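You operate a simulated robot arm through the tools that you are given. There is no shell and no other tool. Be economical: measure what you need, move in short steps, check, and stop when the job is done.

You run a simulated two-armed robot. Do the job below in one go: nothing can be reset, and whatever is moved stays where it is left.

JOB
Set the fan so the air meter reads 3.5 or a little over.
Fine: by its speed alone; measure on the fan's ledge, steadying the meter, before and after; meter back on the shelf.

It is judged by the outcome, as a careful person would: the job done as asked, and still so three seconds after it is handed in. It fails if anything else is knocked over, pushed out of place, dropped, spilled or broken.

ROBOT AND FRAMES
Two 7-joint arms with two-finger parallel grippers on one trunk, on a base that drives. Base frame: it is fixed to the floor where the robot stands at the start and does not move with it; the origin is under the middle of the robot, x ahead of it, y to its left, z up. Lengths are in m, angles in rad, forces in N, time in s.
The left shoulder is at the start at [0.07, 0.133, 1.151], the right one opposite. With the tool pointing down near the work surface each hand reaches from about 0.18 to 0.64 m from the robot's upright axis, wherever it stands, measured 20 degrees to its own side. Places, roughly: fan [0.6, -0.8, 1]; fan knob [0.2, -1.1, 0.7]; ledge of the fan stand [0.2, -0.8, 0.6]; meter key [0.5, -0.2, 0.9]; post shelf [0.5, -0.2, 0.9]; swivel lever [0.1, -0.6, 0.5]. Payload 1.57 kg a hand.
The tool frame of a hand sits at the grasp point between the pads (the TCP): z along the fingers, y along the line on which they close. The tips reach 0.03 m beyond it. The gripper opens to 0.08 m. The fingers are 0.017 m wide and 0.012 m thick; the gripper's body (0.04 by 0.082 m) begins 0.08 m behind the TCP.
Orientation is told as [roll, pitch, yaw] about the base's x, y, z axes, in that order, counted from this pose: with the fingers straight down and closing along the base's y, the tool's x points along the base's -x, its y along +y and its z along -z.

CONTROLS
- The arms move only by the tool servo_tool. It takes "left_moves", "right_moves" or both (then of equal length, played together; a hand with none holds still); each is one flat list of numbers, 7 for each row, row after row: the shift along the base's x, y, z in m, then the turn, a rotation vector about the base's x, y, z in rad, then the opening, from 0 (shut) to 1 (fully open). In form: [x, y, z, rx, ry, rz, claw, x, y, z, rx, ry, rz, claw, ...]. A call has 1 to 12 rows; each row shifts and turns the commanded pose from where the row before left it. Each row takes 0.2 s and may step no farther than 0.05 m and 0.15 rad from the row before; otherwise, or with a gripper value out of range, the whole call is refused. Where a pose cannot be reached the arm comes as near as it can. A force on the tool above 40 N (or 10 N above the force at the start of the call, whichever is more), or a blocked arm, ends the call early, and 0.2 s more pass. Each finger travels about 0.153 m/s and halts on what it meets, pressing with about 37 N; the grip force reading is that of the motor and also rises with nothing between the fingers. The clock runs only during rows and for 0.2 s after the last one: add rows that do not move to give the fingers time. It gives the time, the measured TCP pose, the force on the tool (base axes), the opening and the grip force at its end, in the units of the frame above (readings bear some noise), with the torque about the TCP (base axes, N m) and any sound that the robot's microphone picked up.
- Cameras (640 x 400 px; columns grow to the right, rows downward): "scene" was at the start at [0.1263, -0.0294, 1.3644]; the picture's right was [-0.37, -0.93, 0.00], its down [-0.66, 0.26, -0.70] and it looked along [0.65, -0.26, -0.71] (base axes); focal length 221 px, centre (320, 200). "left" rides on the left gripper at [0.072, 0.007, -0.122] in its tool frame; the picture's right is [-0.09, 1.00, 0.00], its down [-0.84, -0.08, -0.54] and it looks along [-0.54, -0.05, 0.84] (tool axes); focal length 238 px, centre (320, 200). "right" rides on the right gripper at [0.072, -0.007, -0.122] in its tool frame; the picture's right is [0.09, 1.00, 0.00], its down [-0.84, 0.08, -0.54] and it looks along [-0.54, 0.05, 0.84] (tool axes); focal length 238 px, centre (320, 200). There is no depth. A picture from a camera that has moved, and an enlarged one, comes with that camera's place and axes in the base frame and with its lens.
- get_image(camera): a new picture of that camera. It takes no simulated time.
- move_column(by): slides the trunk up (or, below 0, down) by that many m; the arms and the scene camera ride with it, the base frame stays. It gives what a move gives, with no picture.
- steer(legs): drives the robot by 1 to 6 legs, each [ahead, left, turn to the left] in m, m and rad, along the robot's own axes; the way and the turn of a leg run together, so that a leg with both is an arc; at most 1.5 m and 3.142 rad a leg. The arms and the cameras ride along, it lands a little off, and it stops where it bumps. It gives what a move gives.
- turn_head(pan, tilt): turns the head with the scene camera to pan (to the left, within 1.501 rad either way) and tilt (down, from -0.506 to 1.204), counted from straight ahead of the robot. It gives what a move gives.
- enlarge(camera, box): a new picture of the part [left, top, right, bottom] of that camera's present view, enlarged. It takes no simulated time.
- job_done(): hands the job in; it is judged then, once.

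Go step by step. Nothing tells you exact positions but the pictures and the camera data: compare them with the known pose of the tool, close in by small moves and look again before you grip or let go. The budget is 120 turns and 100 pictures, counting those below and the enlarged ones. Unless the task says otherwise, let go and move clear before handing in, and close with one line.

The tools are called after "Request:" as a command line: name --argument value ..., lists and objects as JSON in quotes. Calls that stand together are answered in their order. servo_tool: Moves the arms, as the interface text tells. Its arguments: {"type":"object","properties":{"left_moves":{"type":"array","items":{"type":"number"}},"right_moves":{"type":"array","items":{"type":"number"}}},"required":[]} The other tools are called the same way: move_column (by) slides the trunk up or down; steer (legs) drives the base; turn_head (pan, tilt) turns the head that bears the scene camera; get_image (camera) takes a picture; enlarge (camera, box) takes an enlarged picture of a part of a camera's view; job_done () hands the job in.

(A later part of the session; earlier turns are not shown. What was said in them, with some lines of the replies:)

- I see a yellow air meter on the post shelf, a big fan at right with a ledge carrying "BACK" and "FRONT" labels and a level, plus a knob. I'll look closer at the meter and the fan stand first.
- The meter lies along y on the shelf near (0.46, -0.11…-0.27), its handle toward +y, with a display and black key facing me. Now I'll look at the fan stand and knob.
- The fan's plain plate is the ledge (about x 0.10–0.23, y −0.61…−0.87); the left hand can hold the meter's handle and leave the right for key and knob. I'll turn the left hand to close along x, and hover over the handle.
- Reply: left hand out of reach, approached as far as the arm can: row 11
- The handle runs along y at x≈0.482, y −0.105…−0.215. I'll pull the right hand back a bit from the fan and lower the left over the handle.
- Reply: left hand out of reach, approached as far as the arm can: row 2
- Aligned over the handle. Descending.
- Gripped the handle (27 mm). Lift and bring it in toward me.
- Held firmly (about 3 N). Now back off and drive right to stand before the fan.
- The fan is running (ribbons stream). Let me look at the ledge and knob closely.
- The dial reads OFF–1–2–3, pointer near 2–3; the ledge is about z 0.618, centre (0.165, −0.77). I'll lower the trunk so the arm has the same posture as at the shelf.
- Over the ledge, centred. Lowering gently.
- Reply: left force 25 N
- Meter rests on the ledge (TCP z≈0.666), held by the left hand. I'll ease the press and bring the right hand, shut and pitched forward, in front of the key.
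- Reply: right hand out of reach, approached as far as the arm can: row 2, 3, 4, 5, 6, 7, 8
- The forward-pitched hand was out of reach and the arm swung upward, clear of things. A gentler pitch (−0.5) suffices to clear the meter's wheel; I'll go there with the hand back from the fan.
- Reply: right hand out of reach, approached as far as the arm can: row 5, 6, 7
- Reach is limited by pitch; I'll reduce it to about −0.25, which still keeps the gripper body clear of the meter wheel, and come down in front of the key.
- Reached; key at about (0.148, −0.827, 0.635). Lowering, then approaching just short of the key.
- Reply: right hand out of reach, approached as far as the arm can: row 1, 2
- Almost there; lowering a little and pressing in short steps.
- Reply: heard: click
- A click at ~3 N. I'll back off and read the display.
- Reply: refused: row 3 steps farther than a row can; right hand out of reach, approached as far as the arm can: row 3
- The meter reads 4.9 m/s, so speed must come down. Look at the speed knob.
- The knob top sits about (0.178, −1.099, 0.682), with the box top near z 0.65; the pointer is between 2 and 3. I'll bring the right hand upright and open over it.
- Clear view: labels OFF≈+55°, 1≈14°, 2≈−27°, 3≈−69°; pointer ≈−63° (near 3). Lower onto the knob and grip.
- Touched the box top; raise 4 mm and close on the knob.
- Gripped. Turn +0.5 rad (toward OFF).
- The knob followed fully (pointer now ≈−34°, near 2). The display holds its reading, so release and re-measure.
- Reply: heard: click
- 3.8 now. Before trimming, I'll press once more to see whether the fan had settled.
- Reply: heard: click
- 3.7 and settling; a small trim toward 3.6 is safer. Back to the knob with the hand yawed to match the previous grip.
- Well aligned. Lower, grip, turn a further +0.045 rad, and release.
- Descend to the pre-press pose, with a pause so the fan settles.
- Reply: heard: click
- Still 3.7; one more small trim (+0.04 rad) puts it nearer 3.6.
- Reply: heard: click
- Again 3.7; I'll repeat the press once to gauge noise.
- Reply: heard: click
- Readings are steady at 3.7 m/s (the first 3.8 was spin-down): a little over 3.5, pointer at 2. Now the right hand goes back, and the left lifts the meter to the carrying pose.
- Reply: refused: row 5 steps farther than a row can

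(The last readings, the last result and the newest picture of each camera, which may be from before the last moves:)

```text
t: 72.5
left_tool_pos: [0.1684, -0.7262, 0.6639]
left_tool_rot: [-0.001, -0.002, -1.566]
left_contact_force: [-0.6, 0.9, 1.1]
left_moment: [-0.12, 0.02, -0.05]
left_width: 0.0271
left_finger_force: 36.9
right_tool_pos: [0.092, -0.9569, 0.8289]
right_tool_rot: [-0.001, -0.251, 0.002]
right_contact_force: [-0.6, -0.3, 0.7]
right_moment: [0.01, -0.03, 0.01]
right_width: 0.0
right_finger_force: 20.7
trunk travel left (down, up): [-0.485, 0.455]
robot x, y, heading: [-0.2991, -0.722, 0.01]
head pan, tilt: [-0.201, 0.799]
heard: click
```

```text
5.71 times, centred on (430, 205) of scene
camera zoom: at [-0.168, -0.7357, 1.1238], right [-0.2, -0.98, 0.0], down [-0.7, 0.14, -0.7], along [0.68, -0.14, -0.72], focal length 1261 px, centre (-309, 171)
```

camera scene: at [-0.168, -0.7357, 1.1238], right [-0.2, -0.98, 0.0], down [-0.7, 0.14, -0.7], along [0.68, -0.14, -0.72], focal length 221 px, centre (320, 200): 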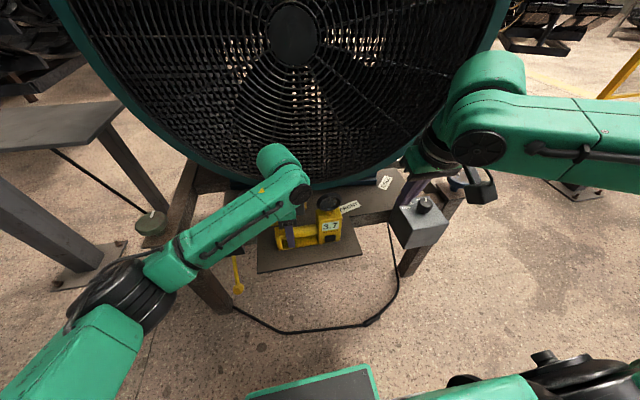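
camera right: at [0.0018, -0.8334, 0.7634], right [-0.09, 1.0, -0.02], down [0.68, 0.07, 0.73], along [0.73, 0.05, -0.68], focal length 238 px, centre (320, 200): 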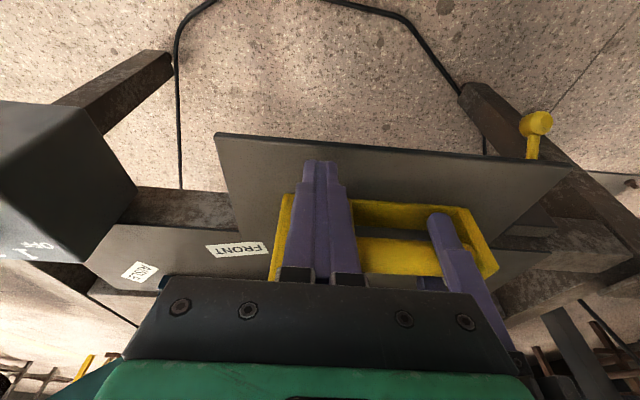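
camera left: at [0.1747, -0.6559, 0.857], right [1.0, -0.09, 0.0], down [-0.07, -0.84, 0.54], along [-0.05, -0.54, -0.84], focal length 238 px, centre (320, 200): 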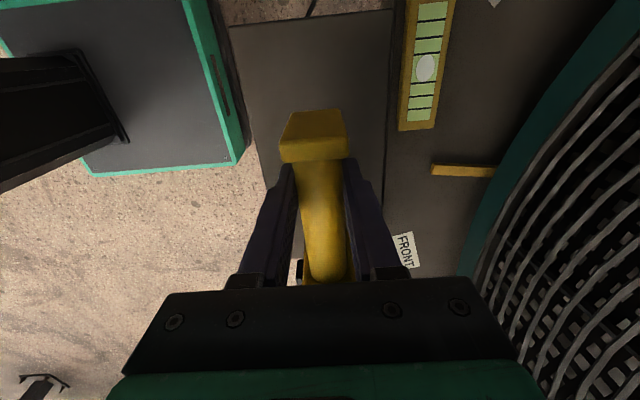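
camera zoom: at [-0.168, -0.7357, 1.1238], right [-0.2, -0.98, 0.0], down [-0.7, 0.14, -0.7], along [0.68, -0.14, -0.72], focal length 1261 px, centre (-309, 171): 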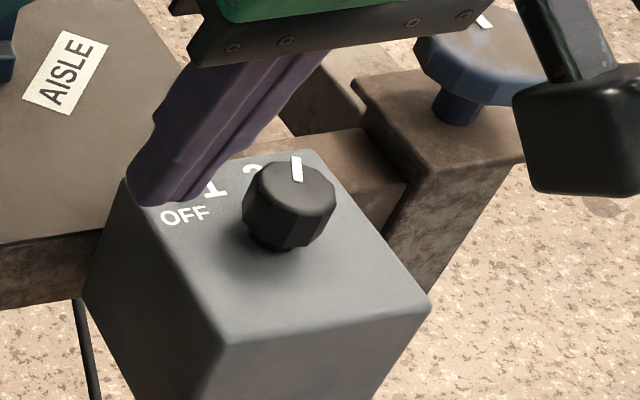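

Request:
servo_tool --left_moves '[0, 0, 0, 0, 0, 0, 0, 0, 0, 0, 0, 0, 0, 0, 0, 0, 0, 0, 0, 0, 0, 0, 0, 0, 0, 0, 0, 0, 0, 0, 0.02, 0, 0, 0, 0, 0, 0, 0.04, 0, 0, 0, 0, 0, 0, 0.04, 0, 0, 0, 0, -0.03, -0.025, 0, 0, 0, 0, 0, -0.03, -0.025, 0, 0, 0, 0, 0, -0.035, -0.028, 0, 0, 0, 0, 0, 0, 0, 0, 0, 0, 0, 0]' --right_moves '[0, -0.03, 0.02, 0, 0.127, 0, 0.5, -0.03, -0.03, 0.02, 0, 0.124, 0, 1, -0.04, -0.025, 0, 0, 0, 0, 1, -0.04, -0.02, 0, 0, 0, 0, 1, -0.04, -0.02, 0.02, 0, 0, 0, 1, -0.035, -0.01, 0.03, 0, 0, 0, 1, 0, 0, 0, 0, 0, 0, 1, 0, 0, 0, 0, 0, 0, 1, 0, 0, 0, 0, 0, 0, 1, 0, 0, 0, 0, 0, 0, 1, 0, 0, 0, 0, 0, 0, 1]'

Request:
get_image --camera "scene"

Request:
get_image --camera "right"

```text
t: 74.9
left_tool_pos: [0.074, -0.8054, 0.7651]
left_tool_rot: [-0.003, -0.002, -1.566]
left_contact_force: [-0.2, -0.7, -1.6]
left_moment: [0.16, 0.01, 0.04]
left_width: 0.0271
left_finger_force: 37.1
right_tool_pos: [-0.0926, -1.0925, 0.9192]
right_tool_rot: [0.0, 0.001, -0.001]
right_contact_force: [0.1, 0.0, -0.4]
right_moment: [0.01, 0.03, 0.0]
right_width: 0.08
right_finger_force: 0.0
trunk travel left (down, up): [-0.485, 0.455]
robot x, y, heading: [-0.2986, -0.7205, 0.002]
head pan, tilt: [-0.201, 0.799]
```

```text
37 pictures are left
camera scene: at [-0.1674, -0.7356, 1.1237], right [-0.2, -0.98, 0.0], down [-0.7, 0.14, -0.7], along [0.68, -0.14, -0.72], focal length 221 px, centre (320, 200)
```

scene: 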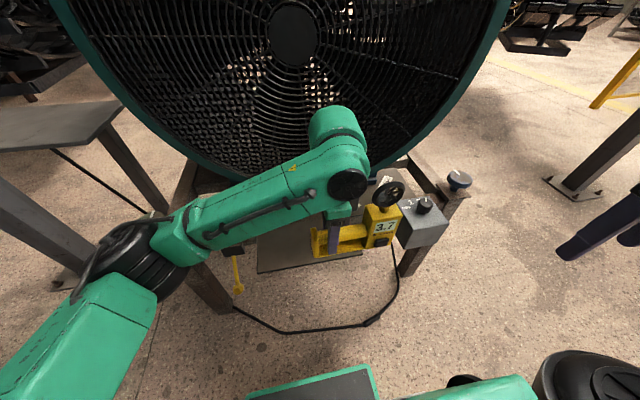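

```text
36 pictures are left
camera right: at [-0.1644, -1.098, 1.0406], right [-0.09, 1.0, 0.0], down [0.84, 0.08, 0.54], along [0.54, 0.05, -0.84], focal length 238 px, centre (320, 200)
```

right: 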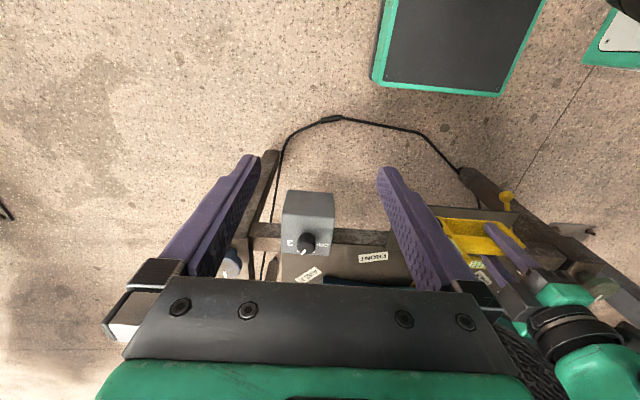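

All clear. Raise the trunk and drive back to the shelf.

Request:
move_column --by 0.24

Request:
steer --legs '[[0, 0.72, 0], [0.3, 0, 0]]'

Request:
turn_head --pan -0.4 --tilt 0.75

Request:
get_image --camera "scene"

Request:
get_image --camera "left"

```text
t: 77.4
left_tool_pos: [0.0739, -0.8059, 1.0057]
left_tool_rot: [0.0, -0.003, -1.567]
left_contact_force: [-0.6, 0.0, -2.4]
left_moment: [0.2, 0.01, 0.05]
left_width: 0.0271
left_finger_force: 37.2
right_tool_pos: [-0.0925, -1.0937, 1.1572]
right_tool_rot: [0.0, -0.001, 0.002]
right_contact_force: [0.6, -0.2, -0.7]
right_moment: [-0.03, 0.01, 0.02]
right_width: 0.0799
right_finger_force: 0.1
trunk travel left (down, up): [-0.725, 0.215]
robot x, y, heading: [-0.2999, -0.7212, 0.008]
head pan, tilt: [-0.201, 0.799]
```

```text
t: 83.0
left_tool_pos: [0.3697, -0.0853, 1.0076]
left_tool_rot: [0.0, -0.002, -1.569]
left_contact_force: [0.0, 0.0, -3.1]
left_moment: [0.17, 0.0, -0.01]
left_width: 0.0268
left_finger_force: 36.5
right_tool_pos: [0.2038, -0.3721, 1.1586]
right_tool_rot: [-0.001, -0.003, -0.004]
right_contact_force: [0.4, -0.1, 1.2]
right_moment: [0.02, 0.01, -0.01]
right_width: 0.08
right_finger_force: 0.1
trunk travel left (down, up): [-0.725, 0.215]
robot x, y, heading: [0.0011, -0.0021, -0.004]
head pan, tilt: [-0.201, 0.799]
```

```text
t: 83.7
left_tool_pos: [0.3705, -0.0846, 1.0051]
left_tool_rot: [-0.002, -0.001, -1.568]
left_contact_force: [0.2, -0.2, -3.3]
left_moment: [0.18, -0.03, 0.03]
left_width: 0.0273
left_finger_force: 36.6
right_tool_pos: [0.2053, -0.372, 1.1586]
right_tool_rot: [0.0, 0.0, -0.003]
right_contact_force: [-0.2, 0.1, -0.5]
right_moment: [-0.03, -0.01, -0.01]
right_width: 0.0799
right_finger_force: 0.0
trunk travel left (down, up): [-0.725, 0.215]
robot x, y, heading: [0.0027, -0.0003, -0.005]
head pan, tilt: [-0.4, 0.75]
```

```text
35 pictures are left
camera scene: at [0.1284, -0.0312, 1.3677], right [-0.39, -0.92, 0.0], down [-0.63, 0.27, -0.73], along [0.67, -0.28, -0.68], focal length 221 px, centre (320, 200)
```

scene: 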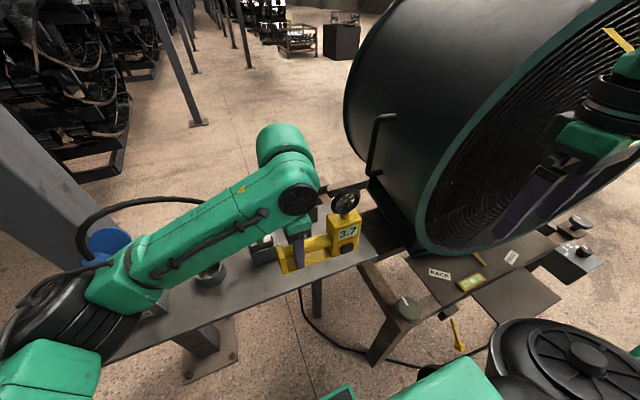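

```text
34 pictures are left
camera left: at [0.3785, -0.0138, 1.1278], right [1.0, -0.09, 0.0], down [-0.08, -0.84, 0.54], along [-0.05, -0.54, -0.84], focal length 238 px, centre (320, 200)
```

left: 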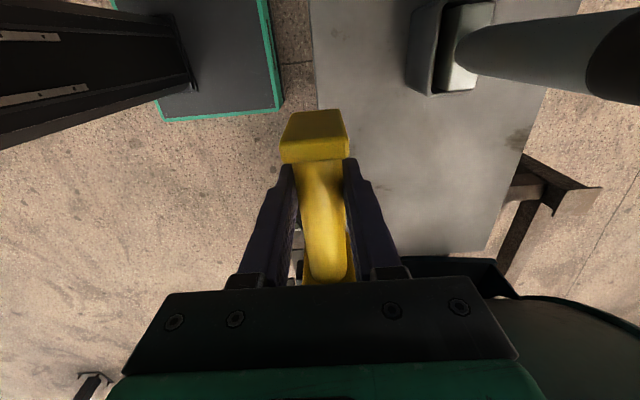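

Back at the shelf. Move over the original spot and lower to just above it.

Request:
servo_tool --left_moves '[0.04, -0.02, 0, 0, 0, 0, 0, 0.04, -0.02, 0, 0, 0, 0, 0, 0.0295, -0.0214, -0.02, 0, 0, 0, 0, 0, 0, -0.03, 0, 0, 0, 0, 0, 0, -0.03, 0, 0, 0, 0, 0, 0, -0.012, 0, 0, 0, 0, 0, 0, 0, 0, 0, 0, 0]'

Request:
enlarge --camera "scene" --box '[260, 150, 420, 250]'

Request:
get_image --camera "left"

```text
t: 85.3
left_tool_pos: [0.4815, -0.1465, 0.915]
left_tool_rot: [-0.001, -0.003, -1.568]
left_contact_force: [-0.5, -0.1, -2.0]
left_moment: [0.17, 0.05, 0.02]
left_width: 0.0272
left_finger_force: 36.8
right_tool_pos: [0.2032, -0.3716, 1.1587]
right_tool_rot: [0.0, 0.0, -0.002]
right_contact_force: [0.4, 0.1, 0.0]
right_moment: [-0.01, 0.02, 0.0]
right_width: 0.0799
right_finger_force: 0.0
trunk travel left (down, up): [-0.725, 0.215]
robot x, y, heading: [-0.0026, 0.0019, -0.003]
head pan, tilt: [-0.4, 0.75]
```

```text
4.00 times, centred on (340, 200) of scene
camera zoom: at [0.1279, -0.0309, 1.3678], right [-0.39, -0.92, 0.0], down [-0.63, 0.27, -0.73], along [0.67, -0.29, -0.68], focal length 883 px, centre (240, 200)
```

zoom: 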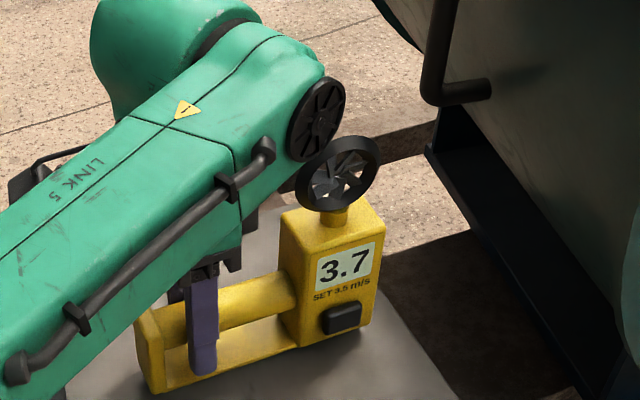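

```text
32 pictures are left
camera left: at [0.4874, -0.0754, 1.0368], right [1.0, -0.09, 0.0], down [-0.08, -0.84, 0.54], along [-0.05, -0.54, -0.84], focal length 238 px, centre (320, 200)
```

left: 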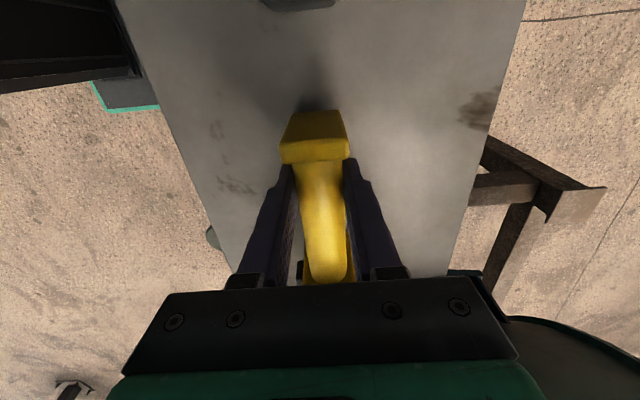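

Request:
servo_tool --left_moves '[0, 0, -0.006, 0, 0, 0, 0, 0, 0, -0.003, 0, 0, 0, 0, 0, 0, 0, 0, 0, 0, 0]'

```text
t: 86.1
left_tool_pos: [0.4808, -0.1461, 0.9068]
left_tool_rot: [0.0, -0.001, -1.569]
left_contact_force: [-0.4, 0.6, 0.6]
left_moment: [-0.16, -0.02, 0.04]
left_width: 0.0273
left_finger_force: 37.3
right_tool_pos: [0.205, -0.371, 1.1582]
right_tool_rot: [0.001, 0.0, -0.002]
right_contact_force: [-0.2, -0.5, 0.2]
right_moment: [0.01, 0.03, 0.03]
right_width: 0.0801
right_finger_force: 0.1
trunk travel left (down, up): [-0.725, 0.215]
robot x, y, heading: [0.001, -0.0023, -0.0]
head pan, tilt: [-0.4, 0.75]
```

Weight is on the shelf. Settle 1 mm and open.

Request:
servo_tool --left_moves '[0, 0, -0.001, 0, 0, 0, 0, 0, 0, 0, 0, 0, 0, 0.5, 0, 0, 0, 0, 0, 0, 1, 0, 0, 0, 0, 0, 0, 1]'

Request:
get_image --camera "left"

```text
t: 87.1
left_tool_pos: [0.4806, -0.1463, 0.9055]
left_tool_rot: [-0.003, -0.001, -1.57]
left_contact_force: [0.4, -0.7, -0.8]
left_moment: [0.05, -0.03, 0.0]
left_width: 0.0798
left_finger_force: 0.0
right_tool_pos: [0.2034, -0.3703, 1.1591]
right_tool_rot: [0.0, 0.002, -0.003]
right_contact_force: [-0.4, 0.7, -0.4]
right_moment: [0.0, 0.0, 0.01]
right_width: 0.0802
right_finger_force: 0.1
trunk travel left (down, up): [-0.725, 0.215]
robot x, y, heading: [0.0006, 0.0016, 0.0]
head pan, tilt: [-0.4, 0.75]
```

```text
31 pictures are left
camera left: at [0.4874, -0.0753, 1.0266], right [1.0, -0.09, 0.0], down [-0.08, -0.84, 0.54], along [-0.05, -0.54, -0.84], focal length 238 px, centre (320, 200)
```

left: 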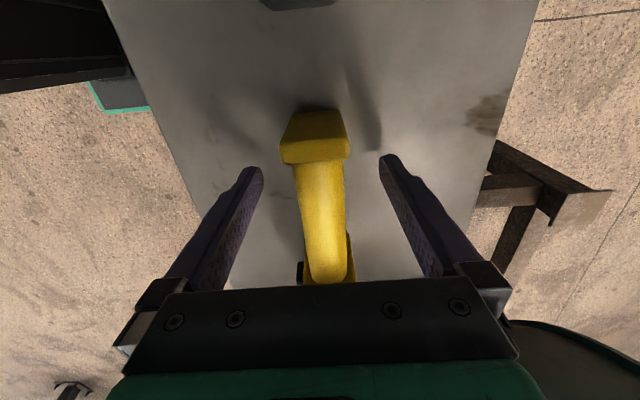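

Released cleanly. Lift the left hand clear and take a last look.

Request:
servo_tool --left_moves '[0, 0, 0.03, 0, 0, 0, 1, 0, 0, 0.04, 0, 0, 0, 1, 0, 0, 0.04, 0, 0, 0, 1, -0.03, 0.02, 0.03, 0, 0, 0, 1, -0.04, 0.02, 0.02, 0, 0, 0, 1, 0, 0, 0, 0, 0, 0, 1]'

Request:
get_image --camera "scene"

Request:
enlarge --camera "scene" --box '[380, 190, 620, 340]'

```text
t: 88.5
left_tool_pos: [0.4098, -0.108, 1.0646]
left_tool_rot: [-0.002, -0.001, -1.568]
left_contact_force: [0.2, -0.6, -0.6]
left_moment: [0.02, 0.0, -0.02]
left_width: 0.08
left_finger_force: 0.1
right_tool_pos: [0.2052, -0.3717, 1.159]
right_tool_rot: [0.001, 0.001, -0.004]
right_contact_force: [-0.7, -0.1, -0.1]
right_moment: [0.02, 0.02, -0.03]
right_width: 0.0798
right_finger_force: 0.0
trunk travel left (down, up): [-0.725, 0.215]
robot x, y, heading: [0.0008, 0.0012, -0.001]
head pan, tilt: [-0.4, 0.75]
```

```text
30 pictures are left
camera scene: at [0.1278, -0.0324, 1.3677], right [-0.39, -0.92, 0.0], down [-0.63, 0.27, -0.73], along [0.67, -0.28, -0.68], focal length 221 px, centre (320, 200)
```

scene: 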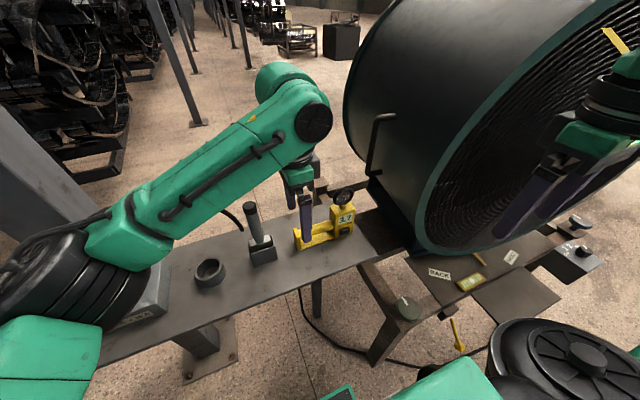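

```text
2.67 times, centred on (500, 265) of scene
camera zoom: at [0.1278, -0.0324, 1.3677], right [-0.39, -0.92, 0.0], down [-0.63, 0.27, -0.73], along [0.67, -0.28, -0.68], focal length 588 px, centre (-160, 27)
```

zoom: 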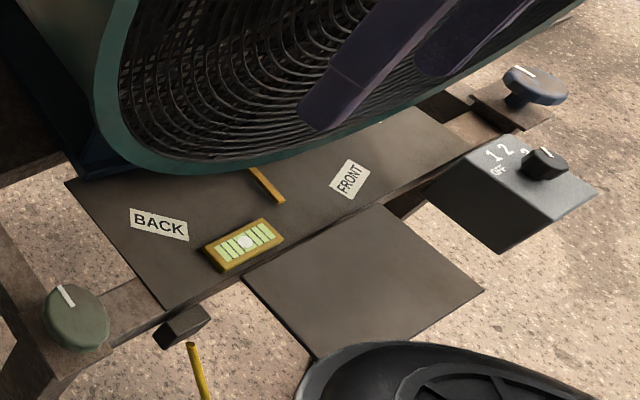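

The meter stands in its original place on the shelf, both hands are clear, and the rest of the fan stand is untouched; handing in.

Request:
job_done

```text
The job is handed in.
```

I set the fan with its speed knob alone: the meter, steadied on the fan's ledge, read 4.9 m/s before and a steady 3.7 m/s after, and it is back in its place on the shelf.
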